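You operate a simulated robot arm through the tools that you are given. There is no shell and no other tool. Be economical: measure what you need, move in short steps, check, and stop when the job is done.

Carry out the task below with a simulated robot arm. There is one attempt and no reset: what you move stays moved.

TASK
Polish the top of the blue-banded brass box in the low clamp.
Fine: clamp it first, use the cream pad and the polish tin; pad back, clamp open again.
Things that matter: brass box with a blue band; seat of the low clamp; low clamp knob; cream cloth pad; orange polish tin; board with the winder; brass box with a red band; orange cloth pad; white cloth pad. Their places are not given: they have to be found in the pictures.

The check looks at the end state, three seconds after you hand in, the way a careful person would. Anything else that was tipped, shoved, dropped, spilled or broken makes it a failure.

THE ROBOT
A 6-joint arm with a two-finger parallel gripper, fixed in place. Base frame: the origin is at the foot of the arm, x ahead of it, y to its left, z up; the work surface is at about z = 0.75. Units: m, degrees, N and s.
With the tool pointing down near the work surface it reaches from about 0.18 to 0.64 m from the base axis. Its first joint turns from -66.0 to 66.0 degrees. Payload 2.7 kg.
Tool frame: the origin (TCP) lies between the finger pads and is the grasp point; the fingertips stand 0.023 m ahead of it; z points along the fingers, y is the line along which they close. Largest opening 0.094 m; finger width 0.038, thickness 0.01; the body of the gripper, 0.054 by 0.096 m, starts 0.039 m behind the TCP.
Orientation is that of the tool frame in the base frame, as a unit quaternion [x, y, z, w]. With the fingers straight down and closing along the base's y, the tool's x points along the base's -x, its y along +y and its z along -z.

THE INTERFACE
- The arm moves only by the tool play_rows. Its argument "increments" is a list of rows, each an object of numbers (a shift or turn left out is 0, a gripper value left out holds the last): "wx", "wy", "wz": the turn, a rotation vector about the base's x, y, z in rad; "x", "y", "z": the shift along the base's x, y, z in m; "jaw": the finger opening in m, from 0 to 0.094. In form: [{"wx": .., "wy": .., "wz": .., "x": .., "y": .., "z": .., "jaw": ..}, ...]. A call has 1 to 8 rows; each row shifts and turns the commanded pose from where the row before left it. Each row takes 0.2 s and may step no farther than 0.05 m and 8.6 degrees from the row before; otherwise, or with a gripper value out of range, the whole call is refused. A pose out of reach is approached as far as the arm can. The call stops where the force on the tool passes 70 N (or 10 N more than at its start, if that is more) or the arm is blocked; 0.2 s more then pass. Each finger travels about 0.045 m/s and halts on what it meets, pressing with about 38 N; the grip force reading is that of the motor and also rises with nothing between the fingers. The clock runs only during rows and for 0.2 s after the last one: add rows that do not move to give the fingers time. It gives the time, the measured TCP pose, the force on the tool (base axes), the opening and the grip force at its end, in the units of the frame above (readings bear some noise), and new pictures: "pictures" is both (left out), scene, wrist or none.
- Cameras (640 x 400 px; columns grow to the right, rows downward): "scene" is fixed at [0.0597, -0.4346, 1.3845]; the picture's right is [0.85, -0.53, 0.00], its down [-0.40, -0.65, -0.65] and it looks along [0.34, 0.55, -0.76] (base axes); focal length 319 px, centre (320, 200). "wrist" rides on the gripper at [-0.039, 0, -0.044] in the tool frame; the picture's right is [0.00, -1.00, 0.00], its down [0.97, 0.00, -0.24] and it looks along [0.24, 0.00, 0.97] (tool axes); focal length 218 px, centre (320, 200).
- point_at(camera, pixels): for up to 12 pixels [column, row] of the newest picture of that camera ("zoom" is the newest enlarged one), the place [x, y, z] in the base frame of the surface seen there, good to about 0.003 m. It takes no simulated time.
- close_up(camera, box): a new picture of the part [left, top, right, bottom] of that camera's present view, enlarged. It takes no simulated time.
- close_job(): hands the job in; it is judged then, once.

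Work in short steps. Measure before you move; look again where a grasp or a placing could have gone wrong, and mend it. You have 80 turns and 120 pictures in all, those below and enlarged ones among them. Open the gripper and draw the arm clear of the work before you hand the job in, unless the task says otherwise; then end with one line.

The tools are called after ">>>" by a JSON object that holds its "op" and its "data". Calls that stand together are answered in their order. play_rows: Moves the arm, as the interface text tells. Its arguments: {"type":"object","properties":{"increments":{"type":"array","items":{"type":"object","properties":{"wx":{"type":"number"},"wy":{"type":"number"},"wz":{"type":"number"},"x":{"type":"number"},"y":{"type":"number"},"z":{"type":"number"},"jaw":{"type":"number"}}}},"pictures":{"type":"string","enum":["both","scene","wrist","none"]}},"required":["increments"]} The other tools are called the same way: point_at (camera, pixels) gives the place of the surface under pixels of a picture; close_up (camera, box) takes an enlarged picture of a part of a camera's view; close_job () hands the job in.

At the start:

```text
clock: 0.0
tcp_pos: [0.4262, -0.0896, 1.0683]
orientation: [0.0, 1.0, 0.0, 0.001]
ft_force: [0.1, -0.1, 0.1]
gripper_width: 0.0937
grasp_force: 0.1
```

scene: 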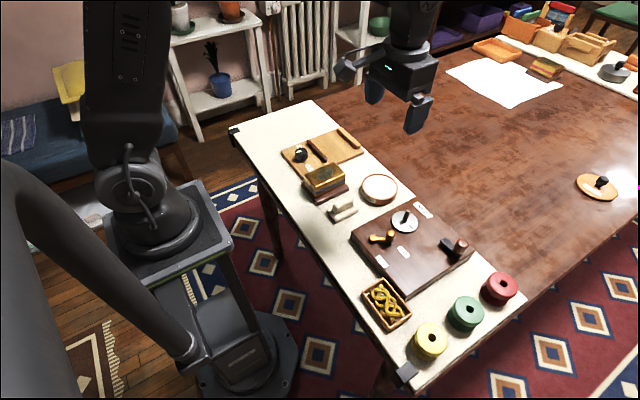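
wrist: 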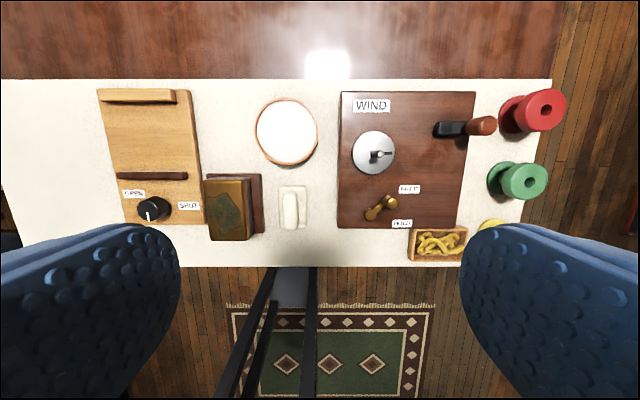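

I start by enlarging the left part of the table (clamp board, boxes) and the far area in the scene picture.

>>> {"op": "close_up", "data": {"camera": "scene", "box": [230, 100, 430, 225]}}

>>> {"op": "close_up", "data": {"camera": "scene", "box": [440, 0, 640, 125]}}

>>> {"op": "close_up", "data": {"camera": "wrist", "box": [80, 70, 336, 230]}}

```text
3.20 times, centred on (330, 162) of scene
```

zoom: 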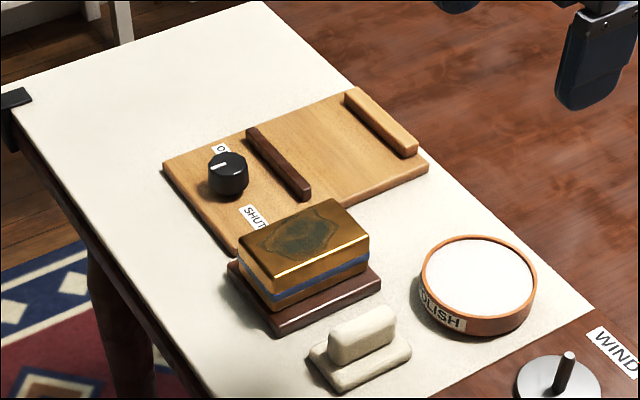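

```text
3.20 times, centred on (540, 62) of scene
```

zoom: 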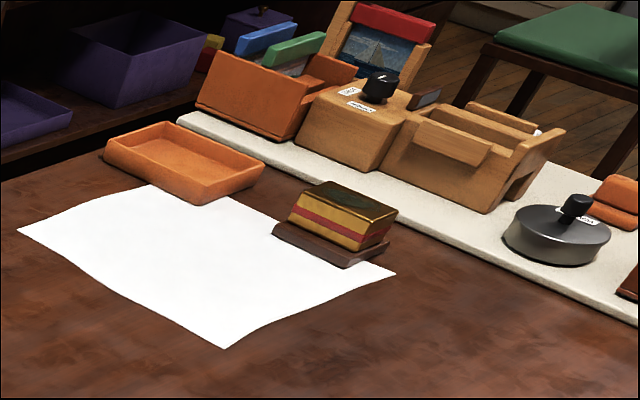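

```text
2.50 times, centred on (208, 150) of wrist
```

zoom: 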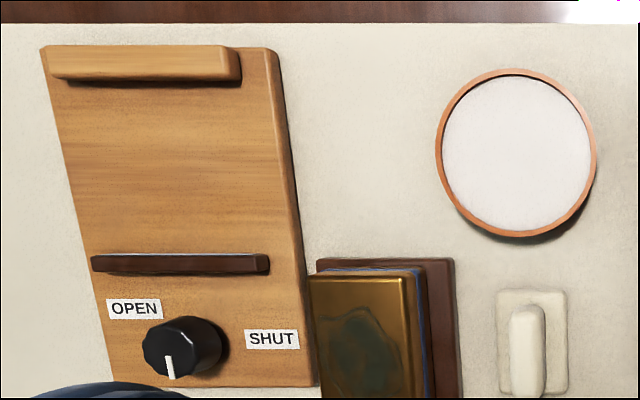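

I measure the clamp parts, box, pad and tin from the wrist zoom and the scene picture.

>>> {"op": "point_at", "data": {"camera": "zoom", "pixels": [[60, 75], [228, 72], [95, 258], [265, 258], [180, 180], [190, 335], [170, 370], [45, 50], [275, 50], [312, 382], [135, 308], [272, 338]]}}

>>> {"op": "point_at", "data": {"camera": "wrist", "pixels": [[205, 180], [241, 181], [208, 240], [248, 240], [258, 178], [260, 230], [290, 198], [290, 226], [283, 190], [306, 190], [258, 130], [318, 130]]}}

>>> {"op": "point_at", "data": {"camera": "scene", "pixels": [[305, 185], [333, 163], [345, 173], [317, 188], [379, 188], [362, 183], [397, 190], [340, 205], [350, 200], [301, 154], [312, 205], [320, 193]]}}

```text
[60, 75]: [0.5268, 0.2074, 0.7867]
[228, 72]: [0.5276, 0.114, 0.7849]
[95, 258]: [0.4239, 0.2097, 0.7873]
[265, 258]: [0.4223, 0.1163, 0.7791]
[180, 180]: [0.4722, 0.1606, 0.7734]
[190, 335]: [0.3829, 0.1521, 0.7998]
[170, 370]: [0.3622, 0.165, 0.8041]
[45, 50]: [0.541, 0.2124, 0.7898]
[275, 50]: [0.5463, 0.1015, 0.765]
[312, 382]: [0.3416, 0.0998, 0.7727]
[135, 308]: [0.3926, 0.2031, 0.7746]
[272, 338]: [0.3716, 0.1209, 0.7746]
```

```text
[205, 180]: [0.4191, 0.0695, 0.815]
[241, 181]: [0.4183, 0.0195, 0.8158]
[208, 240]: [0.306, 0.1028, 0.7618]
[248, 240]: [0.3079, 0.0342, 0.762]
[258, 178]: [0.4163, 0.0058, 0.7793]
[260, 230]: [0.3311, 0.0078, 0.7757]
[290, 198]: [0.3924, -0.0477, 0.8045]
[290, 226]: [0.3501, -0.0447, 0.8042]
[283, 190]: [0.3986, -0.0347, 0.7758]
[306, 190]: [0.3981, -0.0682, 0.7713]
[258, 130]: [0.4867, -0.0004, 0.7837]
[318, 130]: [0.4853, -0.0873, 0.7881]
```

```text
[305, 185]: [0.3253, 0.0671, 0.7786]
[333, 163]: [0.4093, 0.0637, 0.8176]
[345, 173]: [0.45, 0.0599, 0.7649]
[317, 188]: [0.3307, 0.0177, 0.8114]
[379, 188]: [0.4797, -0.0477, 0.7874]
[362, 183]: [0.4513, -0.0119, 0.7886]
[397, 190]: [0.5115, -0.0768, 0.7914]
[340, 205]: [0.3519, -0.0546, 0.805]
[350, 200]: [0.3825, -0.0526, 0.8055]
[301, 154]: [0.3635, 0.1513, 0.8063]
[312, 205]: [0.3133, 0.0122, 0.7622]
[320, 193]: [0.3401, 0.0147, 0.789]
```

Box top is at about z 0.815, seat at 0.773, knob near (0.375, 0.157). I move over clamp and box for a closer view.

>>> {"op": "play_rows", "data": {"increments": [{"y": 0.05, "x": -0.012}, {"y": 0.05, "x": -0.013}, {"y": 0.05, "z": -0.04}, {"y": 0.04, "z": -0.03}, {}]}}

```text
refused: row 1 steps farther than a row can; nothing moved
```

The step was slightly over 0.05 m; I use smaller ones.

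>>> {"op": "play_rows", "data": {"increments": [{"y": 0.04, "x": -0.01}, {"y": 0.04, "x": -0.01}, {"y": 0.04, "z": -0.025}, {"y": 0.04, "z": -0.025}, {"y": 0.03, "z": -0.025}, {}]}}

```text
clock: 1.4
tcp_pos: [0.4049, 0.1014, 0.9936]
orientation: [-0.001, 1.0, 0.0, 0.001]
ft_force: [0.2, -0.2, 0.1]
gripper_width: 0.094
grasp_force: 0.1
```

scene: 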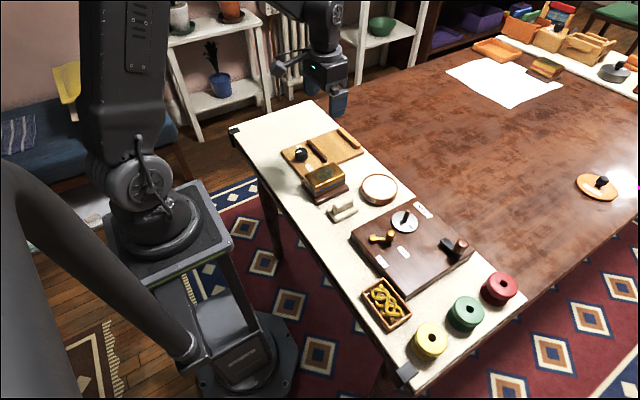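
wrist: 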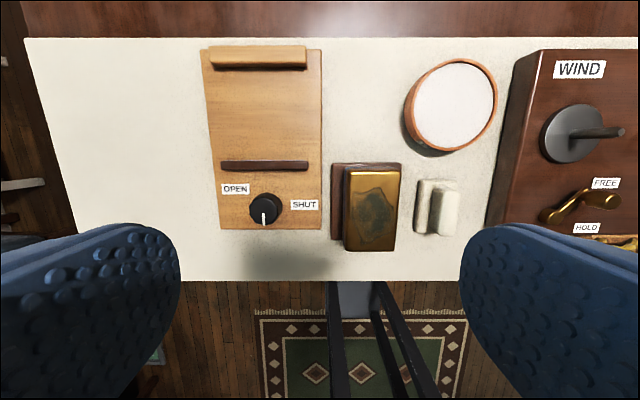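

>>> {"op": "close_up", "data": {"camera": "wrist", "box": [196, 140, 356, 240]}}

>>> {"op": "close_up", "data": {"camera": "scene", "box": [280, 125, 408, 205]}}

>>> {"op": "point_at", "data": {"camera": "wrist", "pixels": [[350, 174], [398, 174], [347, 246], [392, 246], [338, 166], [266, 205], [264, 221], [441, 186], [441, 232], [452, 62], [450, 145], [224, 162]]}}

```text
4.00 times, centred on (276, 190) of wrist
```

zoom: 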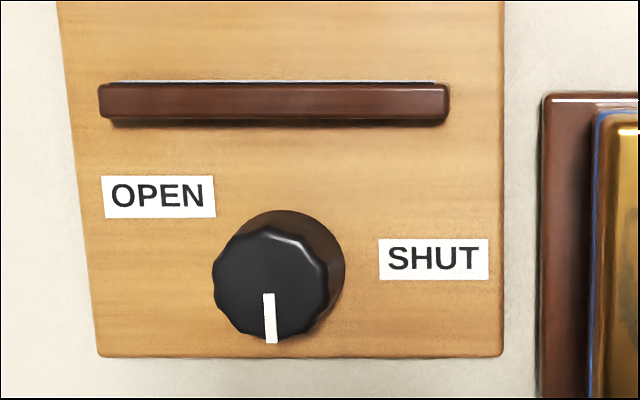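

```text
5.00 times, centred on (344, 165) of scene
```

zoom: 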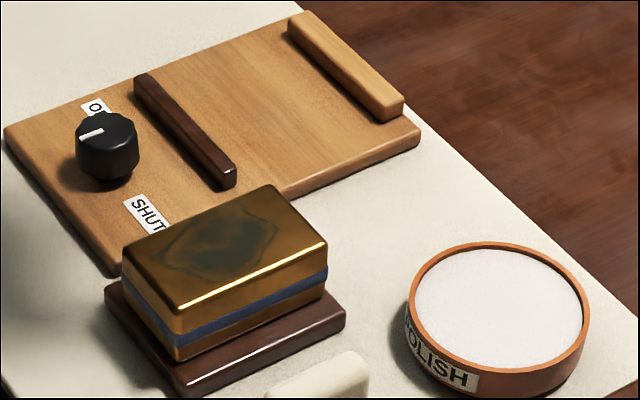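

```text
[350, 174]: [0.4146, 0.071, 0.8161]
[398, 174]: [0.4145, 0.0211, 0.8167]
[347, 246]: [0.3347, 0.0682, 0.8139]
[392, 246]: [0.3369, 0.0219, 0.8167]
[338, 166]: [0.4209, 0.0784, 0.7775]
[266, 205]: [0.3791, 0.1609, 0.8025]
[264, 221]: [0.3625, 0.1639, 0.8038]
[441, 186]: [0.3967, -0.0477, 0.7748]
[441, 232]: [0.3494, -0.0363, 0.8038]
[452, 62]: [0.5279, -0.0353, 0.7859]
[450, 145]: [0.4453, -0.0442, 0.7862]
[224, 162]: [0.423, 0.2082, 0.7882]
```

The mark points to -x; box spans x 0.333–0.416, y 0.021–0.071. I measure the jaw faces in the newest scene zoom and wrist picture.

>>> {"op": "point_at", "data": {"camera": "zoom", "pixels": [[290, 40], [384, 120], [150, 76], [238, 170], [136, 84], [225, 185], [190, 130], [240, 168], [210, 345], [175, 358], [345, 315], [107, 135]]}}

>>> {"op": "point_at", "data": {"camera": "wrist", "pixels": [[265, 74], [265, 60], [265, 157], [265, 161], [265, 163], [265, 120], [210, 66], [306, 66], [221, 163], [307, 163], [263, 211], [280, 205]]}}

```text
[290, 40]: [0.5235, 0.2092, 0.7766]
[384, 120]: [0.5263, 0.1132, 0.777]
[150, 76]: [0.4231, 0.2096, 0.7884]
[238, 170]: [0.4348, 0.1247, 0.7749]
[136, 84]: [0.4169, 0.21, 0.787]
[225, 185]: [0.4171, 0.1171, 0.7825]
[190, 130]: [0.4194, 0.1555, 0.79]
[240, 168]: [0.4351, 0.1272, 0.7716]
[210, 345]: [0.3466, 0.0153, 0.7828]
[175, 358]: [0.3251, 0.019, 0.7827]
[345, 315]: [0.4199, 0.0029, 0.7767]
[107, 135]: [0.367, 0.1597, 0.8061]
```

```text
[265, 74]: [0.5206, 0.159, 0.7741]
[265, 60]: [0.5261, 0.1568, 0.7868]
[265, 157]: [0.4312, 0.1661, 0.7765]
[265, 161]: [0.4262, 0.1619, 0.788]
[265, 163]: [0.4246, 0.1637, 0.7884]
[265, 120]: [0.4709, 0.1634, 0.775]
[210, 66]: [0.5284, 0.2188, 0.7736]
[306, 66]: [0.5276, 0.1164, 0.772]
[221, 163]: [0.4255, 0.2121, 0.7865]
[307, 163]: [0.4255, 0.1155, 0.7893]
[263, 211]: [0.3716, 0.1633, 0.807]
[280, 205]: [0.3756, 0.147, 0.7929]
```

Gap runs x 0.427–0.526, wide enough for the 0.084 m box. I go over the box at (0.375, 0.046) and down to z 0.86 for a look.

>>> {"op": "play_rows", "data": {"increments": [{"x": -0.015, "y": -0.0277, "z": -0.03}, {"x": -0.0149, "y": -0.0277, "z": -0.03}, {"z": -0.04}, {"z": -0.0336}, {}]}}

```text
clock: 2.6
tcp_pos: [0.3775, 0.0468, 0.8593]
orientation: [0.001, 1.0, 0.0, 0.0]
ft_force: [0.7, 0.1, -0.3]
gripper_width: 0.0938
grasp_force: 0.0
```

scene: 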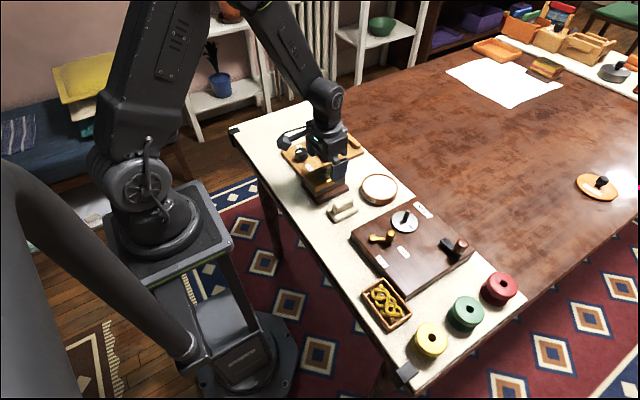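
wrist: 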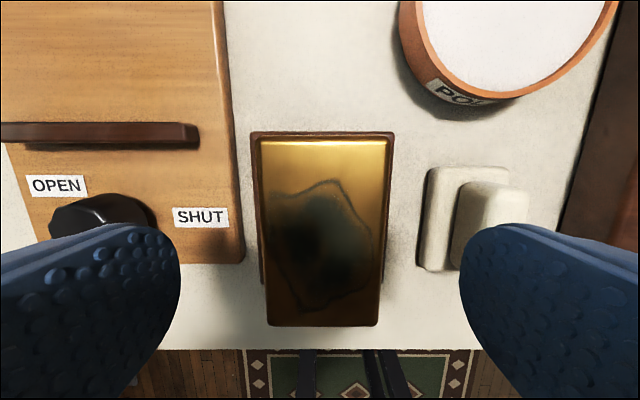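

The box is centred between the fingers (cols 255–390). Descend to z 0.808 and close.

>>> {"op": "play_rows", "data": {"increments": [{"z": -0.03, "x": -0.002}, {"z": -0.0215}, {"jaw": 0.06}, {"jaw": 0.04}, {}, {}, {}]}}

```text
clock: 4.2
tcp_pos: [0.3733, 0.0456, 0.8075]
orientation: [0.0, 1.0, 0.0, 0.001]
ft_force: [0.0, 0.3, -0.1]
gripper_width: 0.0556
grasp_force: 38.4
```

scene: 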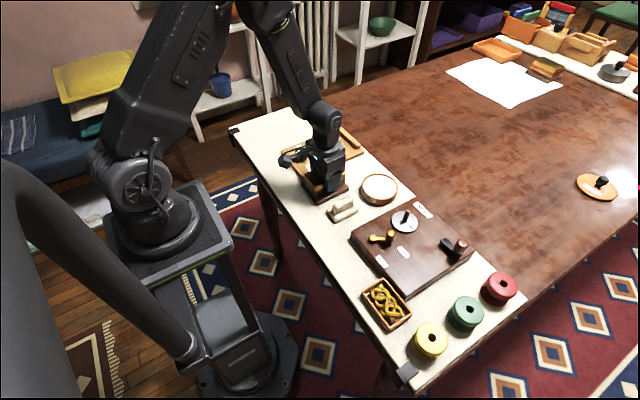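
wrist: 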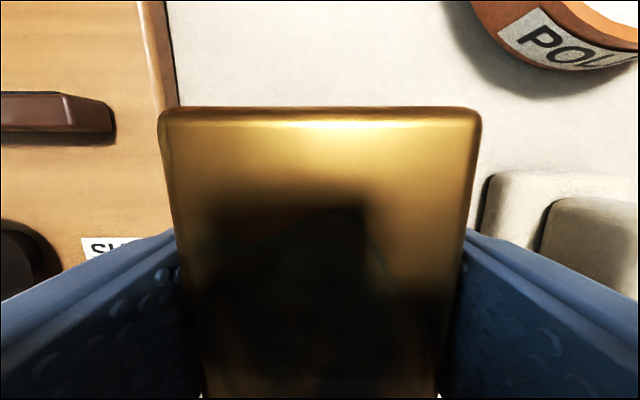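

Gripped at 0.0556 m. Lift and see.

>>> {"op": "play_rows", "data": {"increments": [{"z": 0.03}, {"z": 0.04}, {}]}}

```text
clock: 5.0
tcp_pos: [0.3744, 0.0457, 0.8789]
orientation: [0.0, 1.0, 0.0, 0.0]
ft_force: [-0.2, 0.7, -0.7]
gripper_width: 0.0398
grasp_force: 0.2
```

scene: 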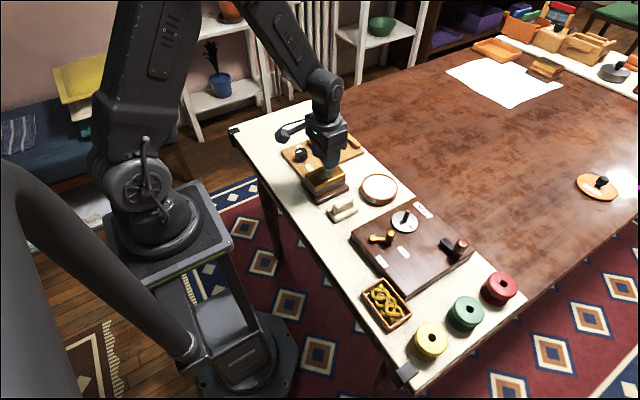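
wrist: 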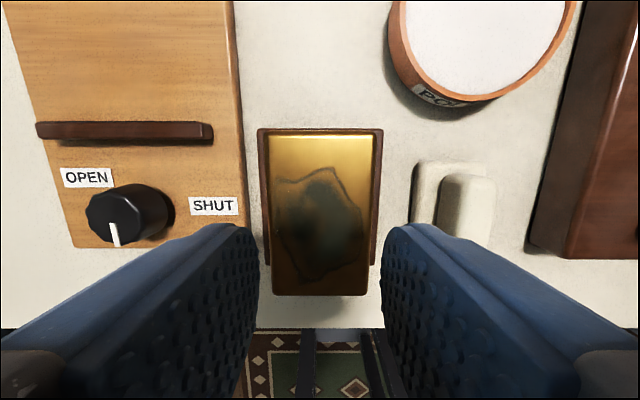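

The box slipped out and stays on its stand (cols 260–382). I go back lower (z 0.804), command the jaw fully closed and lift slowly.

>>> {"op": "play_rows", "data": {"increments": [{"jaw": 0.094}, {}, {}, {}, {}, {"z": -0.02}, {}], "pictures": "wrist"}}

>>> {"op": "close_up", "data": {"camera": "scene", "box": [280, 145, 376, 205]}}

```text
clock: 6.6
tcp_pos: [0.3747, 0.0452, 0.8582]
orientation: [0.001, 1.0, -0.001, 0.0]
ft_force: [0.5, -1.2, 0.1]
gripper_width: 0.0939
grasp_force: 0.0
```

wrist: 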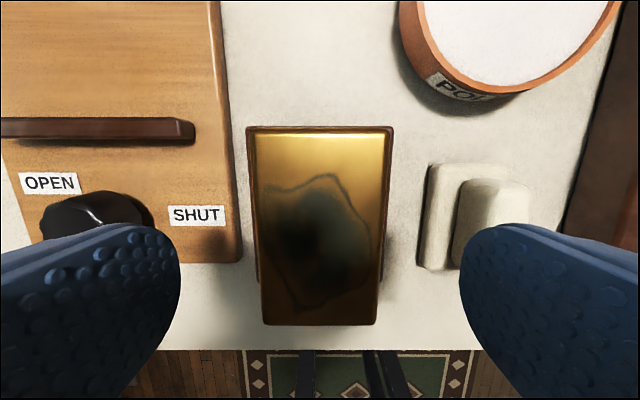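

```text
6.67 times, centred on (328, 175) of scene
```

zoom: 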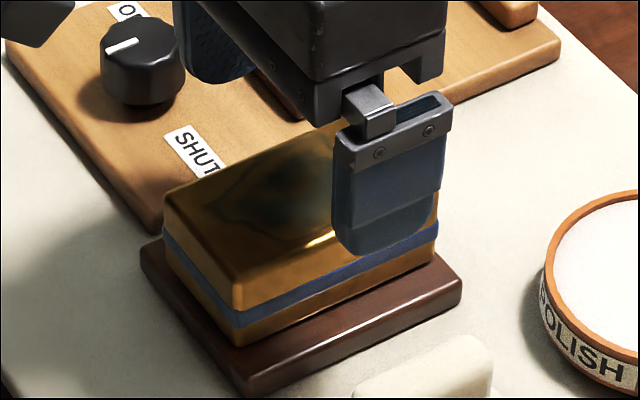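

Box unchanged. Descend to z 0.8035, close fully, then lift slowly a little.

>>> {"op": "play_rows", "data": {"increments": [{"z": -0.03}, {"z": -0.0247}, {}, {"jaw": 0.0}, {}, {}, {}, {}], "pictures": "none"}}

>>> {"op": "play_rows", "data": {"increments": [{}, {"z": 0.003}, {"z": 0.003}, {"z": 0.003}, {"z": 0.004}, {"z": 0.004}, {}], "pictures": "wrist"}}

>>> {"op": "close_up", "data": {"camera": "scene", "box": [280, 145, 376, 205]}}

```text
clock: 8.4
tcp_pos: [0.3723, 0.0453, 0.8046]
orientation: [0.0, 1.0, 0.001, 0.0]
ft_force: [0.4, -0.5, 0.4]
gripper_width: 0.056
grasp_force: 37.6
```

```text
clock: 10.0
tcp_pos: [0.3738, 0.045, 0.8201]
orientation: [0.0, 1.0, -0.001, 0.0]
ft_force: [-0.7, -0.3, -4.3]
gripper_width: 0.0559
grasp_force: 38.1
```

wrist: 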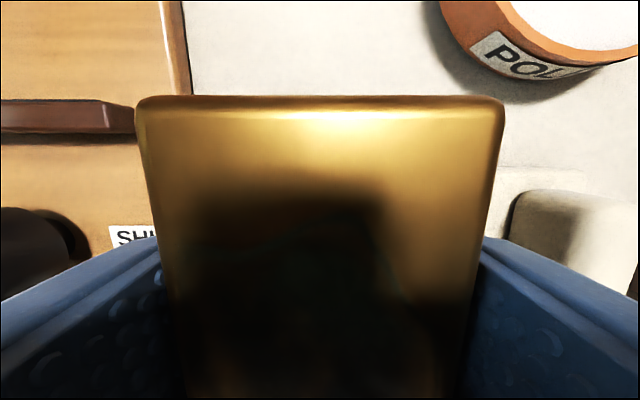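

```text
6.67 times, centred on (328, 175) of scene
```

zoom: 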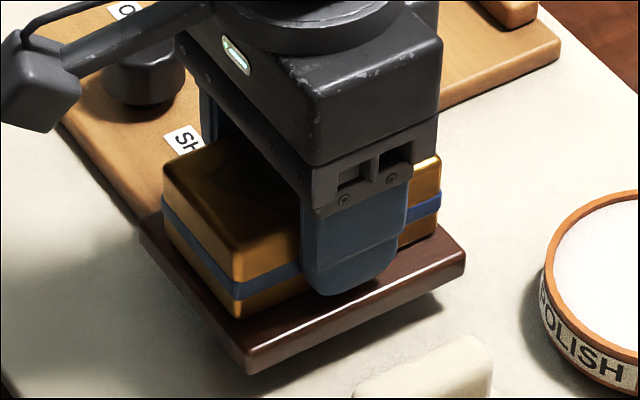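

The dark foot rises along with the box (force −4.3 N), so it belongs to the box; it holds. I lift further, gently.

>>> {"op": "play_rows", "data": {"increments": [{"z": 0.006}, {"z": 0.008}, {"z": 0.008}, {"z": 0.008}, {"z": 0.008}, {"z": 0.006}, {}], "pictures": "wrist"}}

>>> {"op": "close_up", "data": {"camera": "scene", "box": [270, 125, 398, 205]}}

```text
clock: 11.6
tcp_pos: [0.3735, 0.0451, 0.8659]
orientation: [0.0, 1.0, 0.0, 0.0]
ft_force: [-0.3, -0.6, -4.9]
gripper_width: 0.0562
grasp_force: 38.2
```

wrist: 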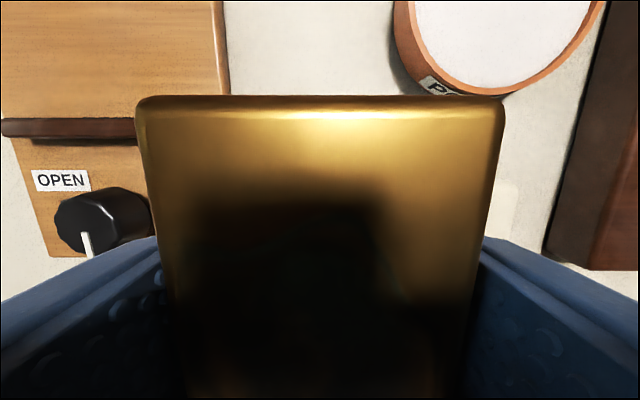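

```text
5.00 times, centred on (334, 165) of scene
```

zoom: 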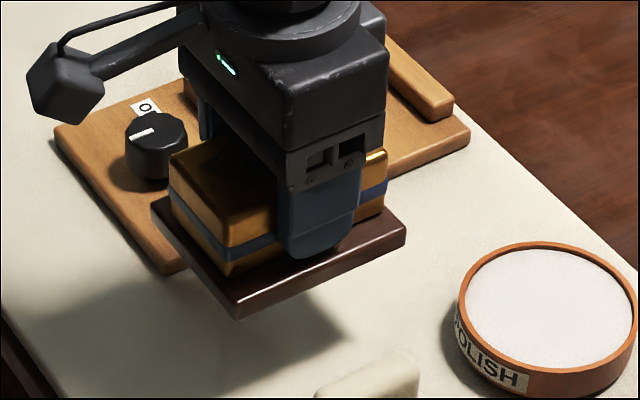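

The whole piece hangs level. I measure the foot's corners in this zoom.

>>> {"op": "point_at", "data": {"camera": "zoom", "pixels": [[154, 204], [238, 302], [403, 226], [403, 240], [238, 316], [155, 214], [320, 265], [190, 250]]}}

>>> {"op": "point_at", "data": {"camera": "wrist", "pixels": [[180, 118], [195, 120], [30, 120], [180, 130]]}}

```text
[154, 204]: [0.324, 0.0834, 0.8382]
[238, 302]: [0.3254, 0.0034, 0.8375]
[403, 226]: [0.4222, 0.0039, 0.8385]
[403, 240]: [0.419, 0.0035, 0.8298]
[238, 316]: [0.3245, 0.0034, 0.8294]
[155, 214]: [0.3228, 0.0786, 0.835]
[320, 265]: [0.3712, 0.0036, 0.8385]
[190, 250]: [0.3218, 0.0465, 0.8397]
```

```text
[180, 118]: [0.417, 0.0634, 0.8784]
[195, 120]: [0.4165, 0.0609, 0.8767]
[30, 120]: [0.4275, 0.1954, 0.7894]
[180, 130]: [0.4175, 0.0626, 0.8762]
```

The foot is about 0.097 × 0.080 m, nearly as long as the clamp gap, so I need a sharper measure of the gap. I move up and to the right to clear the view.

>>> {"op": "play_rows", "data": {"increments": [{"z": 0.02}, {"z": 0.025, "y": -0.01}, {"z": 0.025, "y": -0.015}, {"z": 0.02, "y": -0.015}, {"y": -0.015}, {"y": -0.015}, {}]}}

>>> {"op": "close_up", "data": {"camera": "scene", "box": [276, 120, 372, 180]}}

```text
clock: 13.2
tcp_pos: [0.3736, -0.0255, 0.9548]
orientation: [0.0, 1.0, 0.0, -0.001]
ft_force: [0.8, 0.0, -3.7]
gripper_width: 0.0559
grasp_force: 37.6
```

scene: 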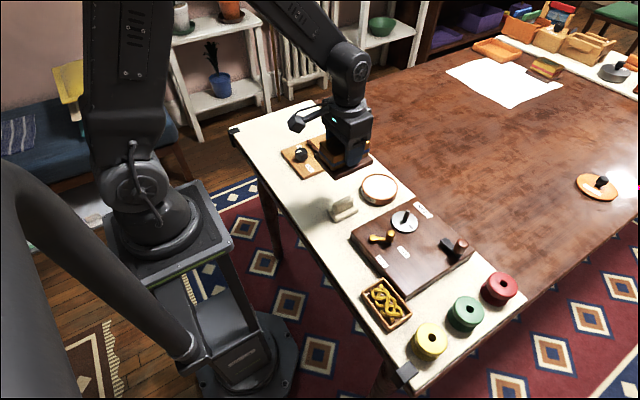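
wrist: 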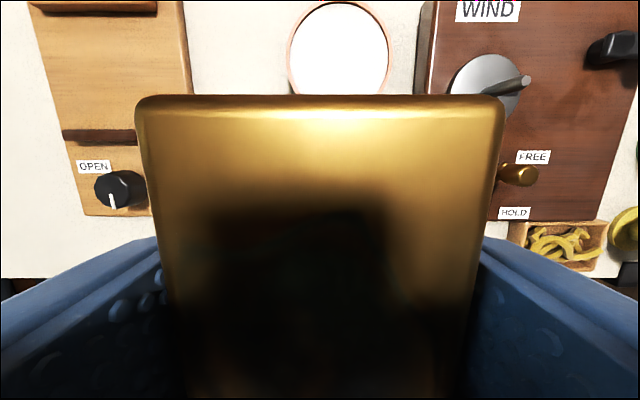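

```text
6.67 times, centred on (324, 150) of scene
```

zoom: 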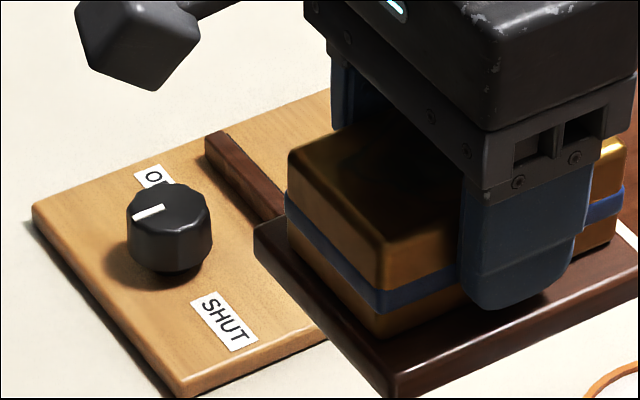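

The gap comes out near 0.096–0.097 m, too tight as it stands, and the mark sits between OPEN (~65°) and SHUT (~−93°). I put the box back on its old spot so I can try the knob toward OPEN first.

>>> {"op": "play_rows", "data": {"increments": [{"y": 0.02}, {"y": 0.02}, {"y": 0.02}, {"y": 0.011, "z": -0.025}, {"z": -0.035}, {"z": -0.035}, {"z": -0.035}, {}], "pictures": "none"}}

>>> {"op": "play_rows", "data": {"increments": [{"z": -0.01}, {"z": -0.005}, {"z": -0.003}, {"z": -0.002}, {}], "pictures": "scene"}}

```text
clock: 15.0
tcp_pos: [0.3739, 0.0457, 0.8246]
orientation: [0.0, 1.0, 0.0, 0.0]
ft_force: [0.2, 0.1, -4.0]
gripper_width: 0.0556
grasp_force: 37.6
```

```text
clock: 16.2
tcp_pos: [0.3744, 0.0463, 0.8029]
orientation: [0.0, 1.0, -0.001, 0.0]
ft_force: [-0.4, 1.0, -3.8]
gripper_width: 0.0559
grasp_force: 38.7
```

scene: 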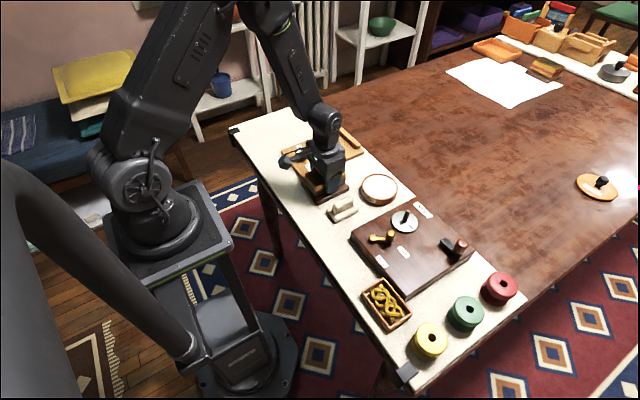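

Still carrying its weight; lower by small steps until it seats.

>>> {"op": "play_rows", "data": {"increments": [{"z": -0.001}, {"z": -0.001}, {"z": -0.001}, {}], "pictures": "none"}}

```text
clock: 17.2
tcp_pos: [0.3735, 0.0465, 0.8029]
orientation: [0.0, 1.0, 0.0, 0.001]
ft_force: [-4.4, -4.8, 30.1]
gripper_width: 0.0559
grasp_force: 38.3
```

It has seated (30 N). Ease off, release and rise.

>>> {"op": "play_rows", "data": {"increments": [{"z": 0.002}, {"jaw": 0.094}, {}, {}, {}, {"z": 0.035}, {"z": 0.035}, {}]}}

```text
clock: 19.0
tcp_pos: [0.3745, 0.0467, 0.8732]
orientation: [0.0, 1.0, 0.0, 0.0]
ft_force: [0.1, -0.1, -1.0]
gripper_width: 0.094
grasp_force: 0.0
```

scene: 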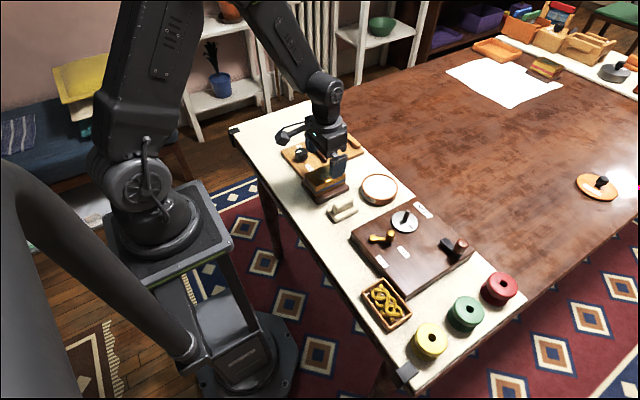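
wrist: 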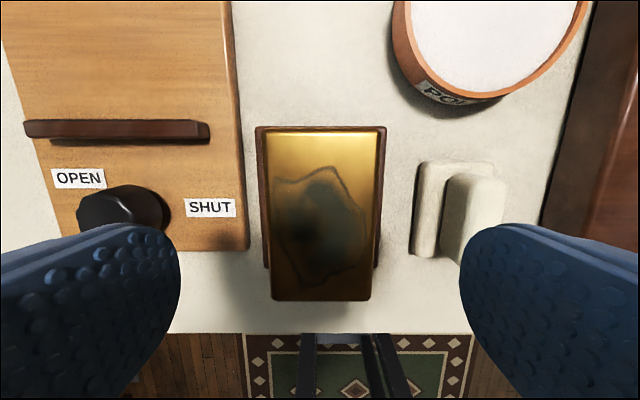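

Box is back on its spot. Go over the knob at about (0.373, 0.162) for a look.

>>> {"op": "play_rows", "data": {"increments": [{"y": 0.04}, {"y": 0.04}, {"y": 0.0355}, {"z": -0.015}, {}], "pictures": "wrist"}}

>>> {"op": "point_at", "data": {"camera": "wrist", "pixels": [[320, 132], [320, 180]]}}

```text
clock: 20.2
tcp_pos: [0.3731, 0.1615, 0.8587]
orientation: [0.0, 1.0, 0.0, 0.001]
ft_force: [-0.3, 0.1, 0.4]
gripper_width: 0.0939
grasp_force: 0.0
```

wrist: 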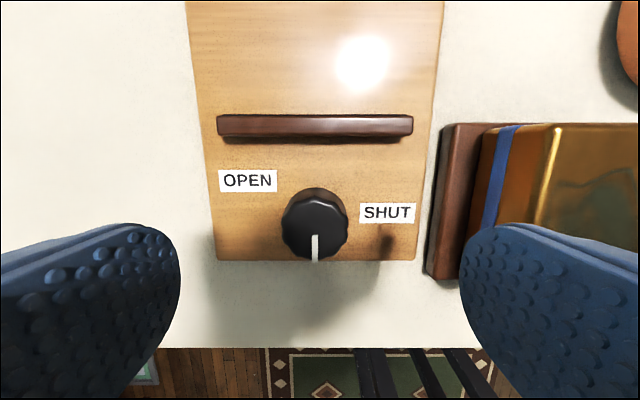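

```text
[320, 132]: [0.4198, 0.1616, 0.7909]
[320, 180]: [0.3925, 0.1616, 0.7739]
```

Knob top centre at (315, 228) → about (0.3745, 0.1635). Narrow the jaw, descend to z 0.808 and grip.

>>> {"op": "play_rows", "data": {"increments": [{"x": 0.001, "y": 0.002, "jaw": 0.06}, {}, {"z": -0.025}, {"z": -0.0255}, {"jaw": 0.0}, {}, {}, {}]}}

```text
clock: 22.0
tcp_pos: [0.3741, 0.1646, 0.8082]
orientation: [0.0, 1.0, 0.0, 0.0]
ft_force: [2.3, 7.3, -8.8]
gripper_width: 0.0351
grasp_force: 45.0
```

scene: 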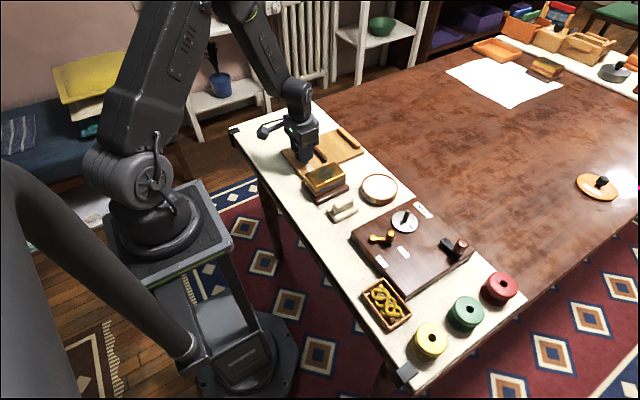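
wrist: 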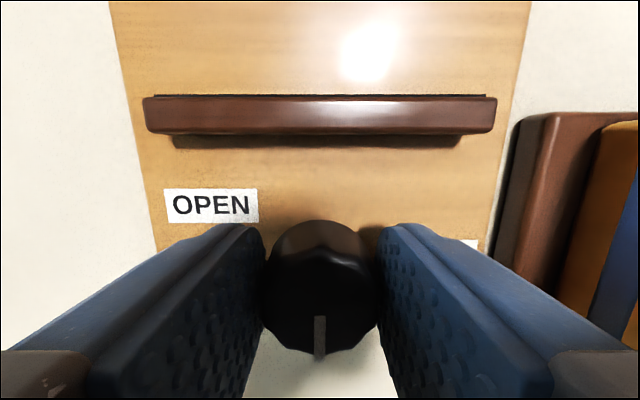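

Gripped at 0.035 m. Turn clockwise (toward OPEN via −x to +y) about 22° and watch the dark jaw.

>>> {"op": "play_rows", "data": {"increments": [{"wz": -0.13}, {"wz": -0.13}, {"wz": -0.13}, {}]}}

```text
clock: 23.0
tcp_pos: [0.3746, 0.1642, 0.8089]
orientation: [0.195, 0.981, -0.001, -0.001]
ft_force: [-6.3, 8.7, 1.3]
gripper_width: 0.0356
grasp_force: 45.1
```

scene: 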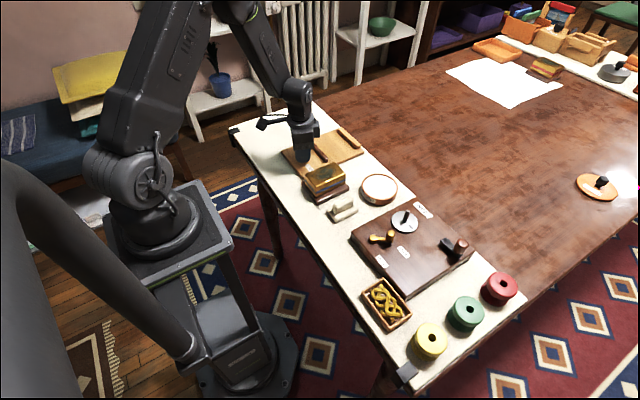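
wrist: 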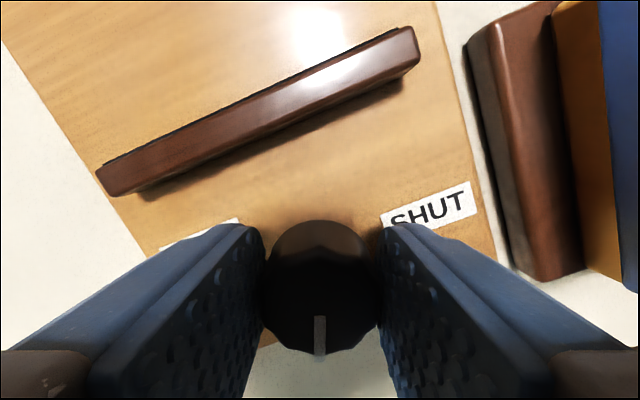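

The knob turned along. I measure the dark jaw's far edge now.

>>> {"op": "point_at", "data": {"camera": "wrist", "pixels": [[260, 100], [260, 95], [260, 92], [180, 133], [340, 56], [300, 95]]}}

>>> {"op": "close_up", "data": {"camera": "scene", "box": [276, 115, 372, 175]}}

```text
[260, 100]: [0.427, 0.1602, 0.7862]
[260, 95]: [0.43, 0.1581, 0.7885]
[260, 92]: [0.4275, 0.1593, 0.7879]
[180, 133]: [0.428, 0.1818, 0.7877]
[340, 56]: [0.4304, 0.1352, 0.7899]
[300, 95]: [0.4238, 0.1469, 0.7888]
```

```text
6.67 times, centred on (324, 145) of scene
```

zoom: 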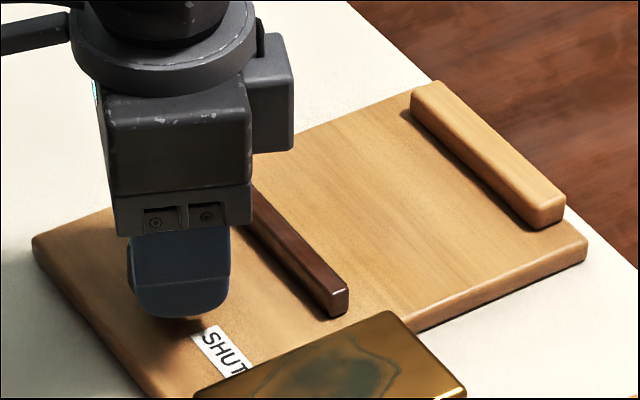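

No clear jaw movement yet (x ≈ 0.428). Turn another 37° the same way.

>>> {"op": "play_rows", "data": {"increments": [{"wz": -0.13}, {"wz": -0.13}, {"wz": -0.13}, {"wz": -0.13}, {"wz": -0.13}, {}], "pictures": "wrist"}}

>>> {"op": "close_up", "data": {"camera": "scene", "box": [276, 115, 372, 175]}}

```text
clock: 24.4
tcp_pos: [0.3743, 0.1638, 0.8076]
orientation: [0.499, 0.867, -0.001, -0.001]
ft_force: [-20.3, -1.9, 22.7]
gripper_width: 0.0352
grasp_force: 44.9
```

wrist: 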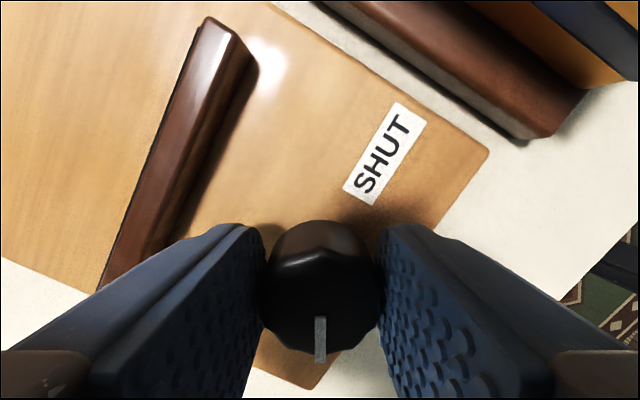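

```text
6.67 times, centred on (324, 145) of scene
```

zoom: 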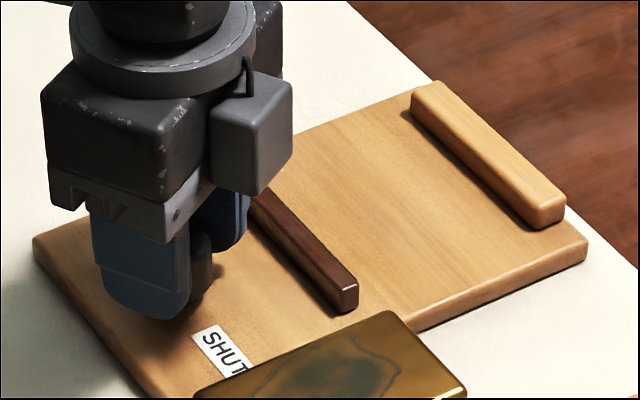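

The jaw moves toward the fixed rail: clockwise shuts (about 0.1 mm/°). I turn back to the start, then try a bit further counter-clockwise to see whether it was fully open.

>>> {"op": "play_rows", "data": {"increments": [{"wz": 0.13, "z": 0.0005}, {"wz": 0.13, "z": 0.0005}, {"wz": 0.13}, {"wz": 0.13}, {"wz": 0.13}, {"wz": 0.13}, {"wz": 0.13}, {"wz": 0.13}], "pictures": "none"}}

>>> {"op": "play_rows", "data": {"increments": [{"wz": 0.1}, {"wz": 0.1}, {"wz": 0.1}, {}], "pictures": "wrist"}}

>>> {"op": "close_up", "data": {"camera": "scene", "box": [276, 115, 372, 175]}}

```text
clock: 26.2
tcp_pos: [0.3747, 0.1644, 0.8084]
orientation: [-0.002, 1.0, 0.0, 0.001]
ft_force: [-10.6, 27.1, -26.8]
gripper_width: 0.0352
grasp_force: 44.7
```

```text
clock: 27.2
tcp_pos: [0.3763, 0.1667, 0.81]
orientation: [-0.151, 0.989, 0.001, 0.005]
ft_force: [2.0, 35.1, -5.1]
gripper_width: 0.035
grasp_force: 44.8
```

wrist: 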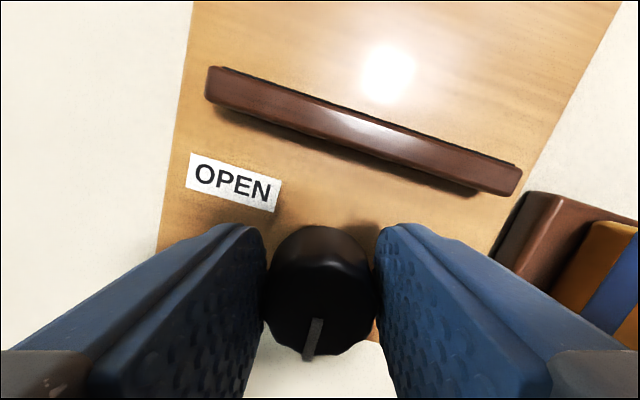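

```text
6.67 times, centred on (324, 145) of scene
```

zoom: 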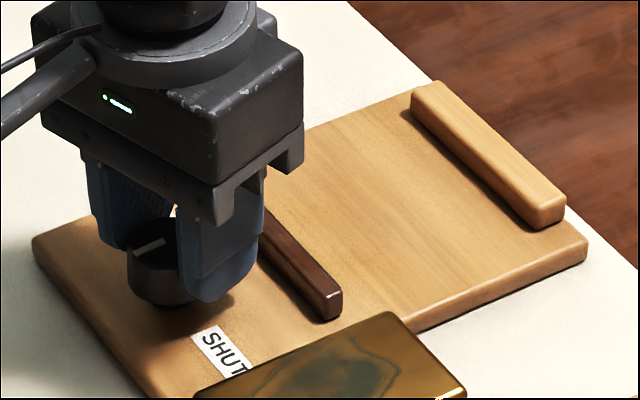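

The knob slipped in the fingers: an end stop, so it was fully open. So the foot's 0.080 m side must lie between the jaws, box turned 90°. Release, rise, straighten.

>>> {"op": "play_rows", "data": {"increments": [{"wz": -0.1}, {"wz": -0.1, "jaw": 0.06}, {"wz": -0.1}, {}, {"z": 0.03}, {"z": 0.035, "jaw": 0.094}, {}], "pictures": "wrist"}}

```text
clock: 28.8
tcp_pos: [0.3746, 0.1645, 0.8736]
orientation: [0.0, 1.0, 0.001, 0.0]
ft_force: [-0.6, 0.0, 0.3]
gripper_width: 0.0944
grasp_force: 0.1
```

wrist: 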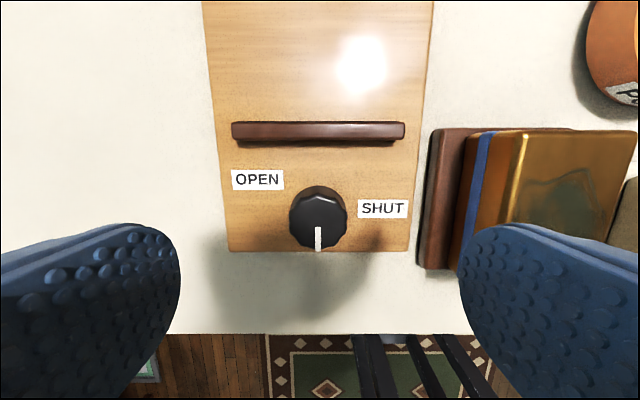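

Knob is back at the open stop. Return to the box, and grip it again at z 0.804.

>>> {"op": "play_rows", "data": {"increments": [{"y": -0.04}, {"y": -0.04}, {"y": -0.038}, {"z": -0.03}, {"z": -0.03}, {"z": -0.0095}, {}], "pictures": "wrist"}}

>>> {"op": "play_rows", "data": {"increments": [{"jaw": 0.0}, {}, {}, {}, {}, {"z": 0.002}, {"z": 0.003}, {"z": 0.003}], "pictures": "none"}}

>>> {"op": "play_rows", "data": {"increments": [{"z": 0.006}, {"z": 0.008}, {"z": 0.01}, {"z": 0.01}, {"z": 0.01}, {"z": 0.01}, {}], "pictures": "wrist"}}

```text
clock: 30.4
tcp_pos: [0.376, 0.0455, 0.8051]
orientation: [0.0, 1.0, 0.001, 0.0]
ft_force: [0.4, -0.5, 0.5]
gripper_width: 0.0942
grasp_force: 0.1
```

wrist: 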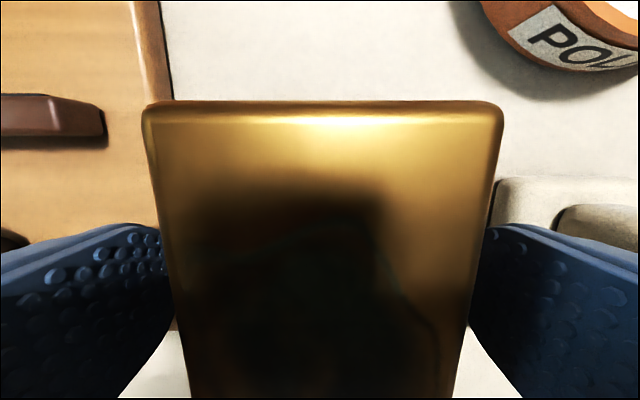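

```text
clock: 32.2
tcp_pos: [0.375, 0.0455, 0.8114]
orientation: [0.0, 1.0, 0.0, 0.0]
ft_force: [-0.2, 0.0, -5.6]
gripper_width: 0.0558
grasp_force: 38.6
```

```text
clock: 33.8
tcp_pos: [0.3736, 0.0464, 0.8674]
orientation: [0.0, 1.0, -0.001, 0.001]
ft_force: [-0.2, 0.9, -3.2]
gripper_width: 0.0559
grasp_force: 38.4
```

wrist: 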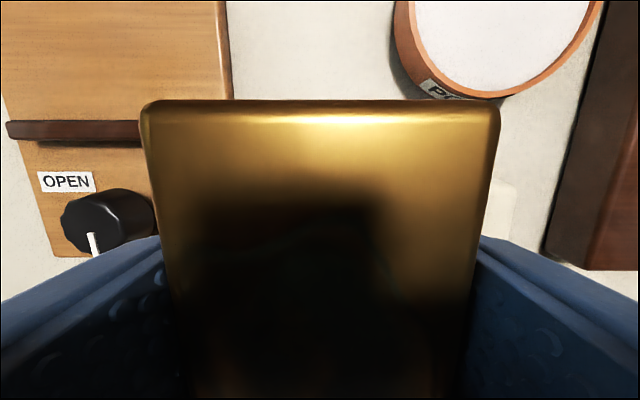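

Held. Raise slightly and carry toward the seat while turning −90° in all.

>>> {"op": "play_rows", "data": {"increments": [{"z": 0.015, "wz": -0.1309}, {"y": 0.012, "x": 0.013, "wz": -0.1309}, {"y": 0.018, "x": 0.016, "wz": -0.1309}, {"y": 0.018, "x": 0.016, "wz": -0.1309}, {"y": 0.018, "x": 0.016, "wz": -0.1309}, {"y": 0.018, "x": 0.016, "wz": -0.1309}, {"y": 0.018, "x": 0.016, "wz": -0.1309}, {"y": 0.013, "x": 0.0115, "wz": -0.1309}], "pictures": "none"}}

>>> {"op": "play_rows", "data": {"increments": [{"wz": -0.1309}, {"wz": -0.1309}, {"wz": -0.1309}, {"wz": -0.1309}, {}]}}

>>> {"op": "close_up", "data": {"camera": "scene", "box": [276, 105, 388, 175]}}

```text
clock: 35.6
tcp_pos: [0.4807, 0.1602, 0.8815]
orientation: [0.501, 0.866, 0.0, 0.0]
ft_force: [0.1, -0.6, -4.1]
gripper_width: 0.0557
grasp_force: 38.6
```

```text
clock: 36.8
tcp_pos: [0.4793, 0.1614, 0.8816]
orientation: [0.708, 0.706, 0.0, 0.0]
ft_force: [-0.1, 0.4, -3.7]
gripper_width: 0.0554
grasp_force: 37.9
```

scene: 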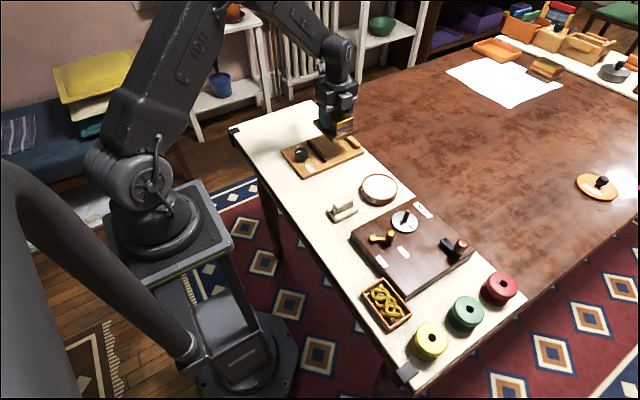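
wrist: 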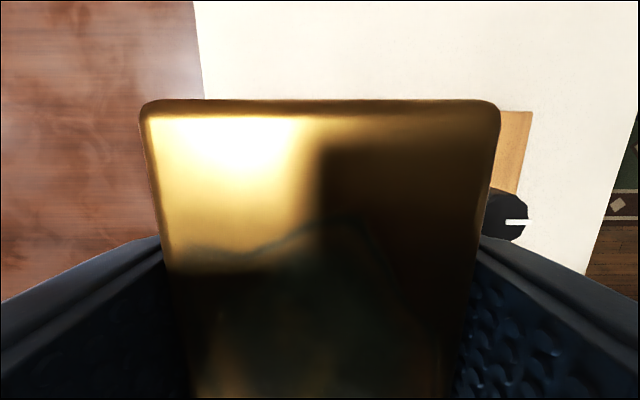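

```text
5.71 times, centred on (332, 140) of scene
```

zoom: 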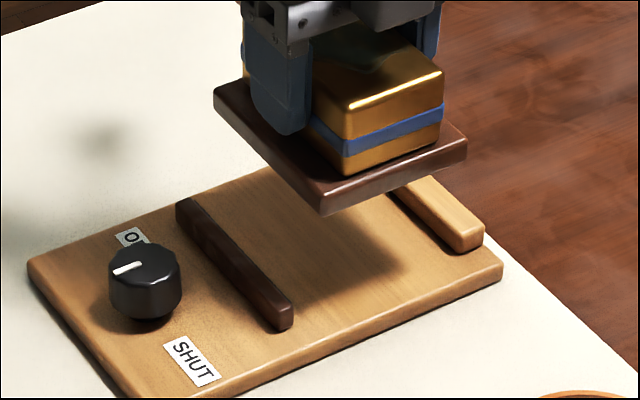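

>>> {"op": "point_at", "data": {"camera": "zoom", "pixels": [[322, 196], [465, 144], [216, 88], [270, 147], [400, 170], [292, 305], [484, 228], [295, 322]]}}

```text
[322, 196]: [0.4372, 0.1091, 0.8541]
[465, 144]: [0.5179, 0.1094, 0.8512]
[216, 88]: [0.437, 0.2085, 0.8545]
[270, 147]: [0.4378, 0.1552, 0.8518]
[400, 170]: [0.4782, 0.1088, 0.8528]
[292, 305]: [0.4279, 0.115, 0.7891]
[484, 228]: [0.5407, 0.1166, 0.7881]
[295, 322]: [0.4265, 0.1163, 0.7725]
```

Foot spans x 0.437–0.518, y 0.109–0.2085 – nearly centred. Shift y +0.003, x −0.001 and lower to just above the seat (TCP ≈ 0.816).

>>> {"op": "play_rows", "data": {"increments": [{"y": 0.003, "x": -0.001}, {"z": -0.02}, {"z": -0.02}, {"z": -0.015}, {"z": -0.005}, {"z": -0.003}, {}], "pictures": "none"}}

>>> {"op": "close_up", "data": {"camera": "scene", "box": [276, 105, 388, 175]}}

```text
clock: 38.4
tcp_pos: [0.4785, 0.1631, 0.8181]
orientation: [0.707, 0.707, 0.0, 0.001]
ft_force: [-0.7, 0.6, -4.9]
gripper_width: 0.0557
grasp_force: 38.5
```

```text
5.71 times, centred on (332, 140) of scene
```

zoom: 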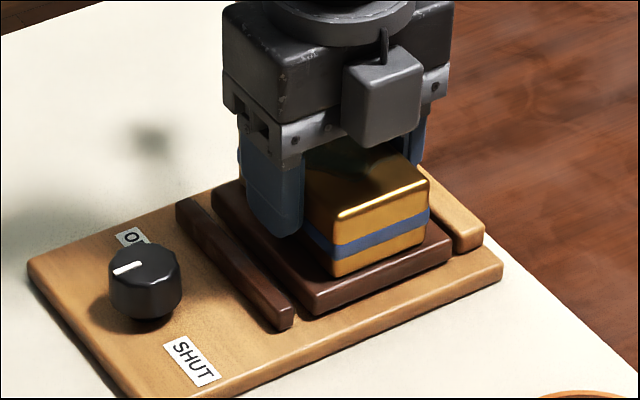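

The foot sits between the jaws with room on both sides. Lower in 1 mm steps until it touches.

>>> {"op": "play_rows", "data": {"increments": [{"z": -0.0015}, {"z": -0.001}, {"z": -0.001}, {"z": -0.001}, {}], "pictures": "none"}}

```text
clock: 39.6
tcp_pos: [0.4784, 0.1631, 0.8164]
orientation: [0.708, 0.706, 0.002, 0.001]
ft_force: [-15.0, -5.1, 36.6]
gripper_width: 0.0561
grasp_force: 38.4
```

It seated (37 N). Ease off, open, rise.

>>> {"op": "play_rows", "data": {"increments": [{"z": 0.002}, {"jaw": 0.08}, {}, {}, {}, {"z": 0.03}, {"z": 0.04}, {}], "pictures": "wrist"}}

>>> {"op": "close_up", "data": {"camera": "scene", "box": [276, 105, 388, 175]}}

```text
clock: 41.4
tcp_pos: [0.4788, 0.1643, 0.8855]
orientation: [0.707, 0.707, 0.0, 0.0]
ft_force: [0.9, -0.4, 0.0]
gripper_width: 0.0797
grasp_force: 0.0
```

wrist: 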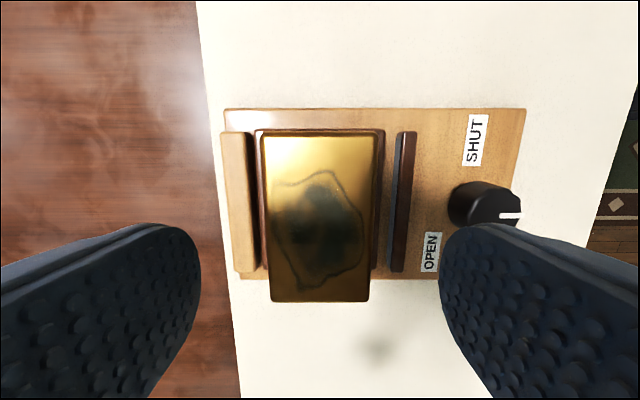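

```text
5.71 times, centred on (332, 140) of scene
```

zoom: 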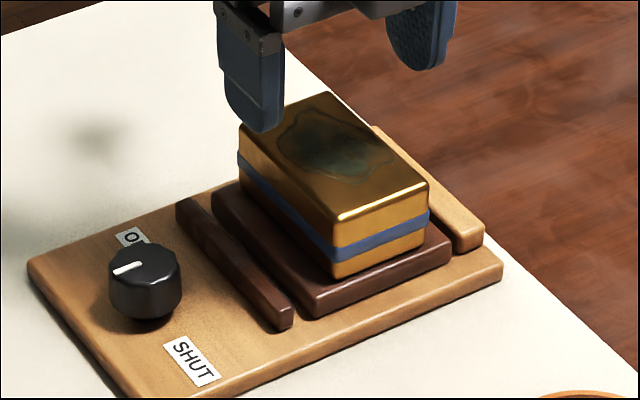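

The box sits flat between the jaws. Now go back to the knob, turning the wrist to +30° so a long clockwise turn is possible.

>>> {"op": "play_rows", "data": {"increments": [{"wz": 0.14, "x": -0.015}, {"wz": 0.14, "x": -0.015}, {"wz": 0.14, "x": -0.015}, {"wz": 0.14, "x": -0.015}, {"wz": 0.14, "x": -0.015}, {"wz": 0.14, "x": -0.015}, {"wz": 0.14, "x": -0.0142}, {"wz": 0.14}], "pictures": "none"}}

>>> {"op": "play_rows", "data": {"increments": [{"wz": 0.14, "jaw": 0.06}, {"wz": 0.14}, {"wz": 0.14}, {"wz": 0.14}, {"wz": 0.14}, {"wz": 0.14}, {"wz": 0.13, "z": -0.025}, {}], "pictures": "wrist"}}

```text
clock: 43.2
tcp_pos: [0.3731, 0.1631, 0.8869]
orientation: [0.222, 0.975, -0.001, 0.0]
ft_force: [0.2, 0.6, 0.1]
gripper_width: 0.08
grasp_force: 0.0
```

```text
clock: 45.0
tcp_pos: [0.3736, 0.1639, 0.8618]
orientation: [-0.258, 0.966, 0.0, 0.0]
ft_force: [0.5, 0.4, -0.1]
gripper_width: 0.0602
grasp_force: 0.0
```

wrist: 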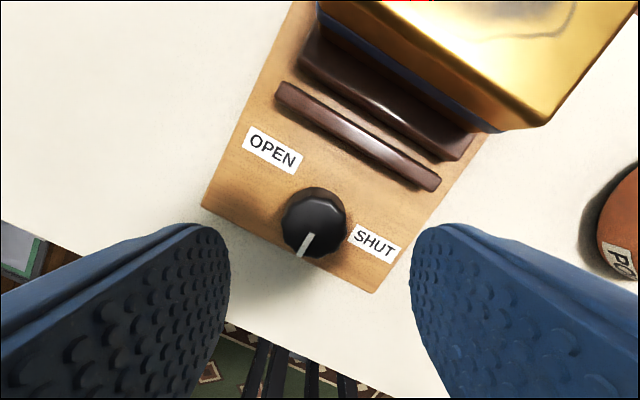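

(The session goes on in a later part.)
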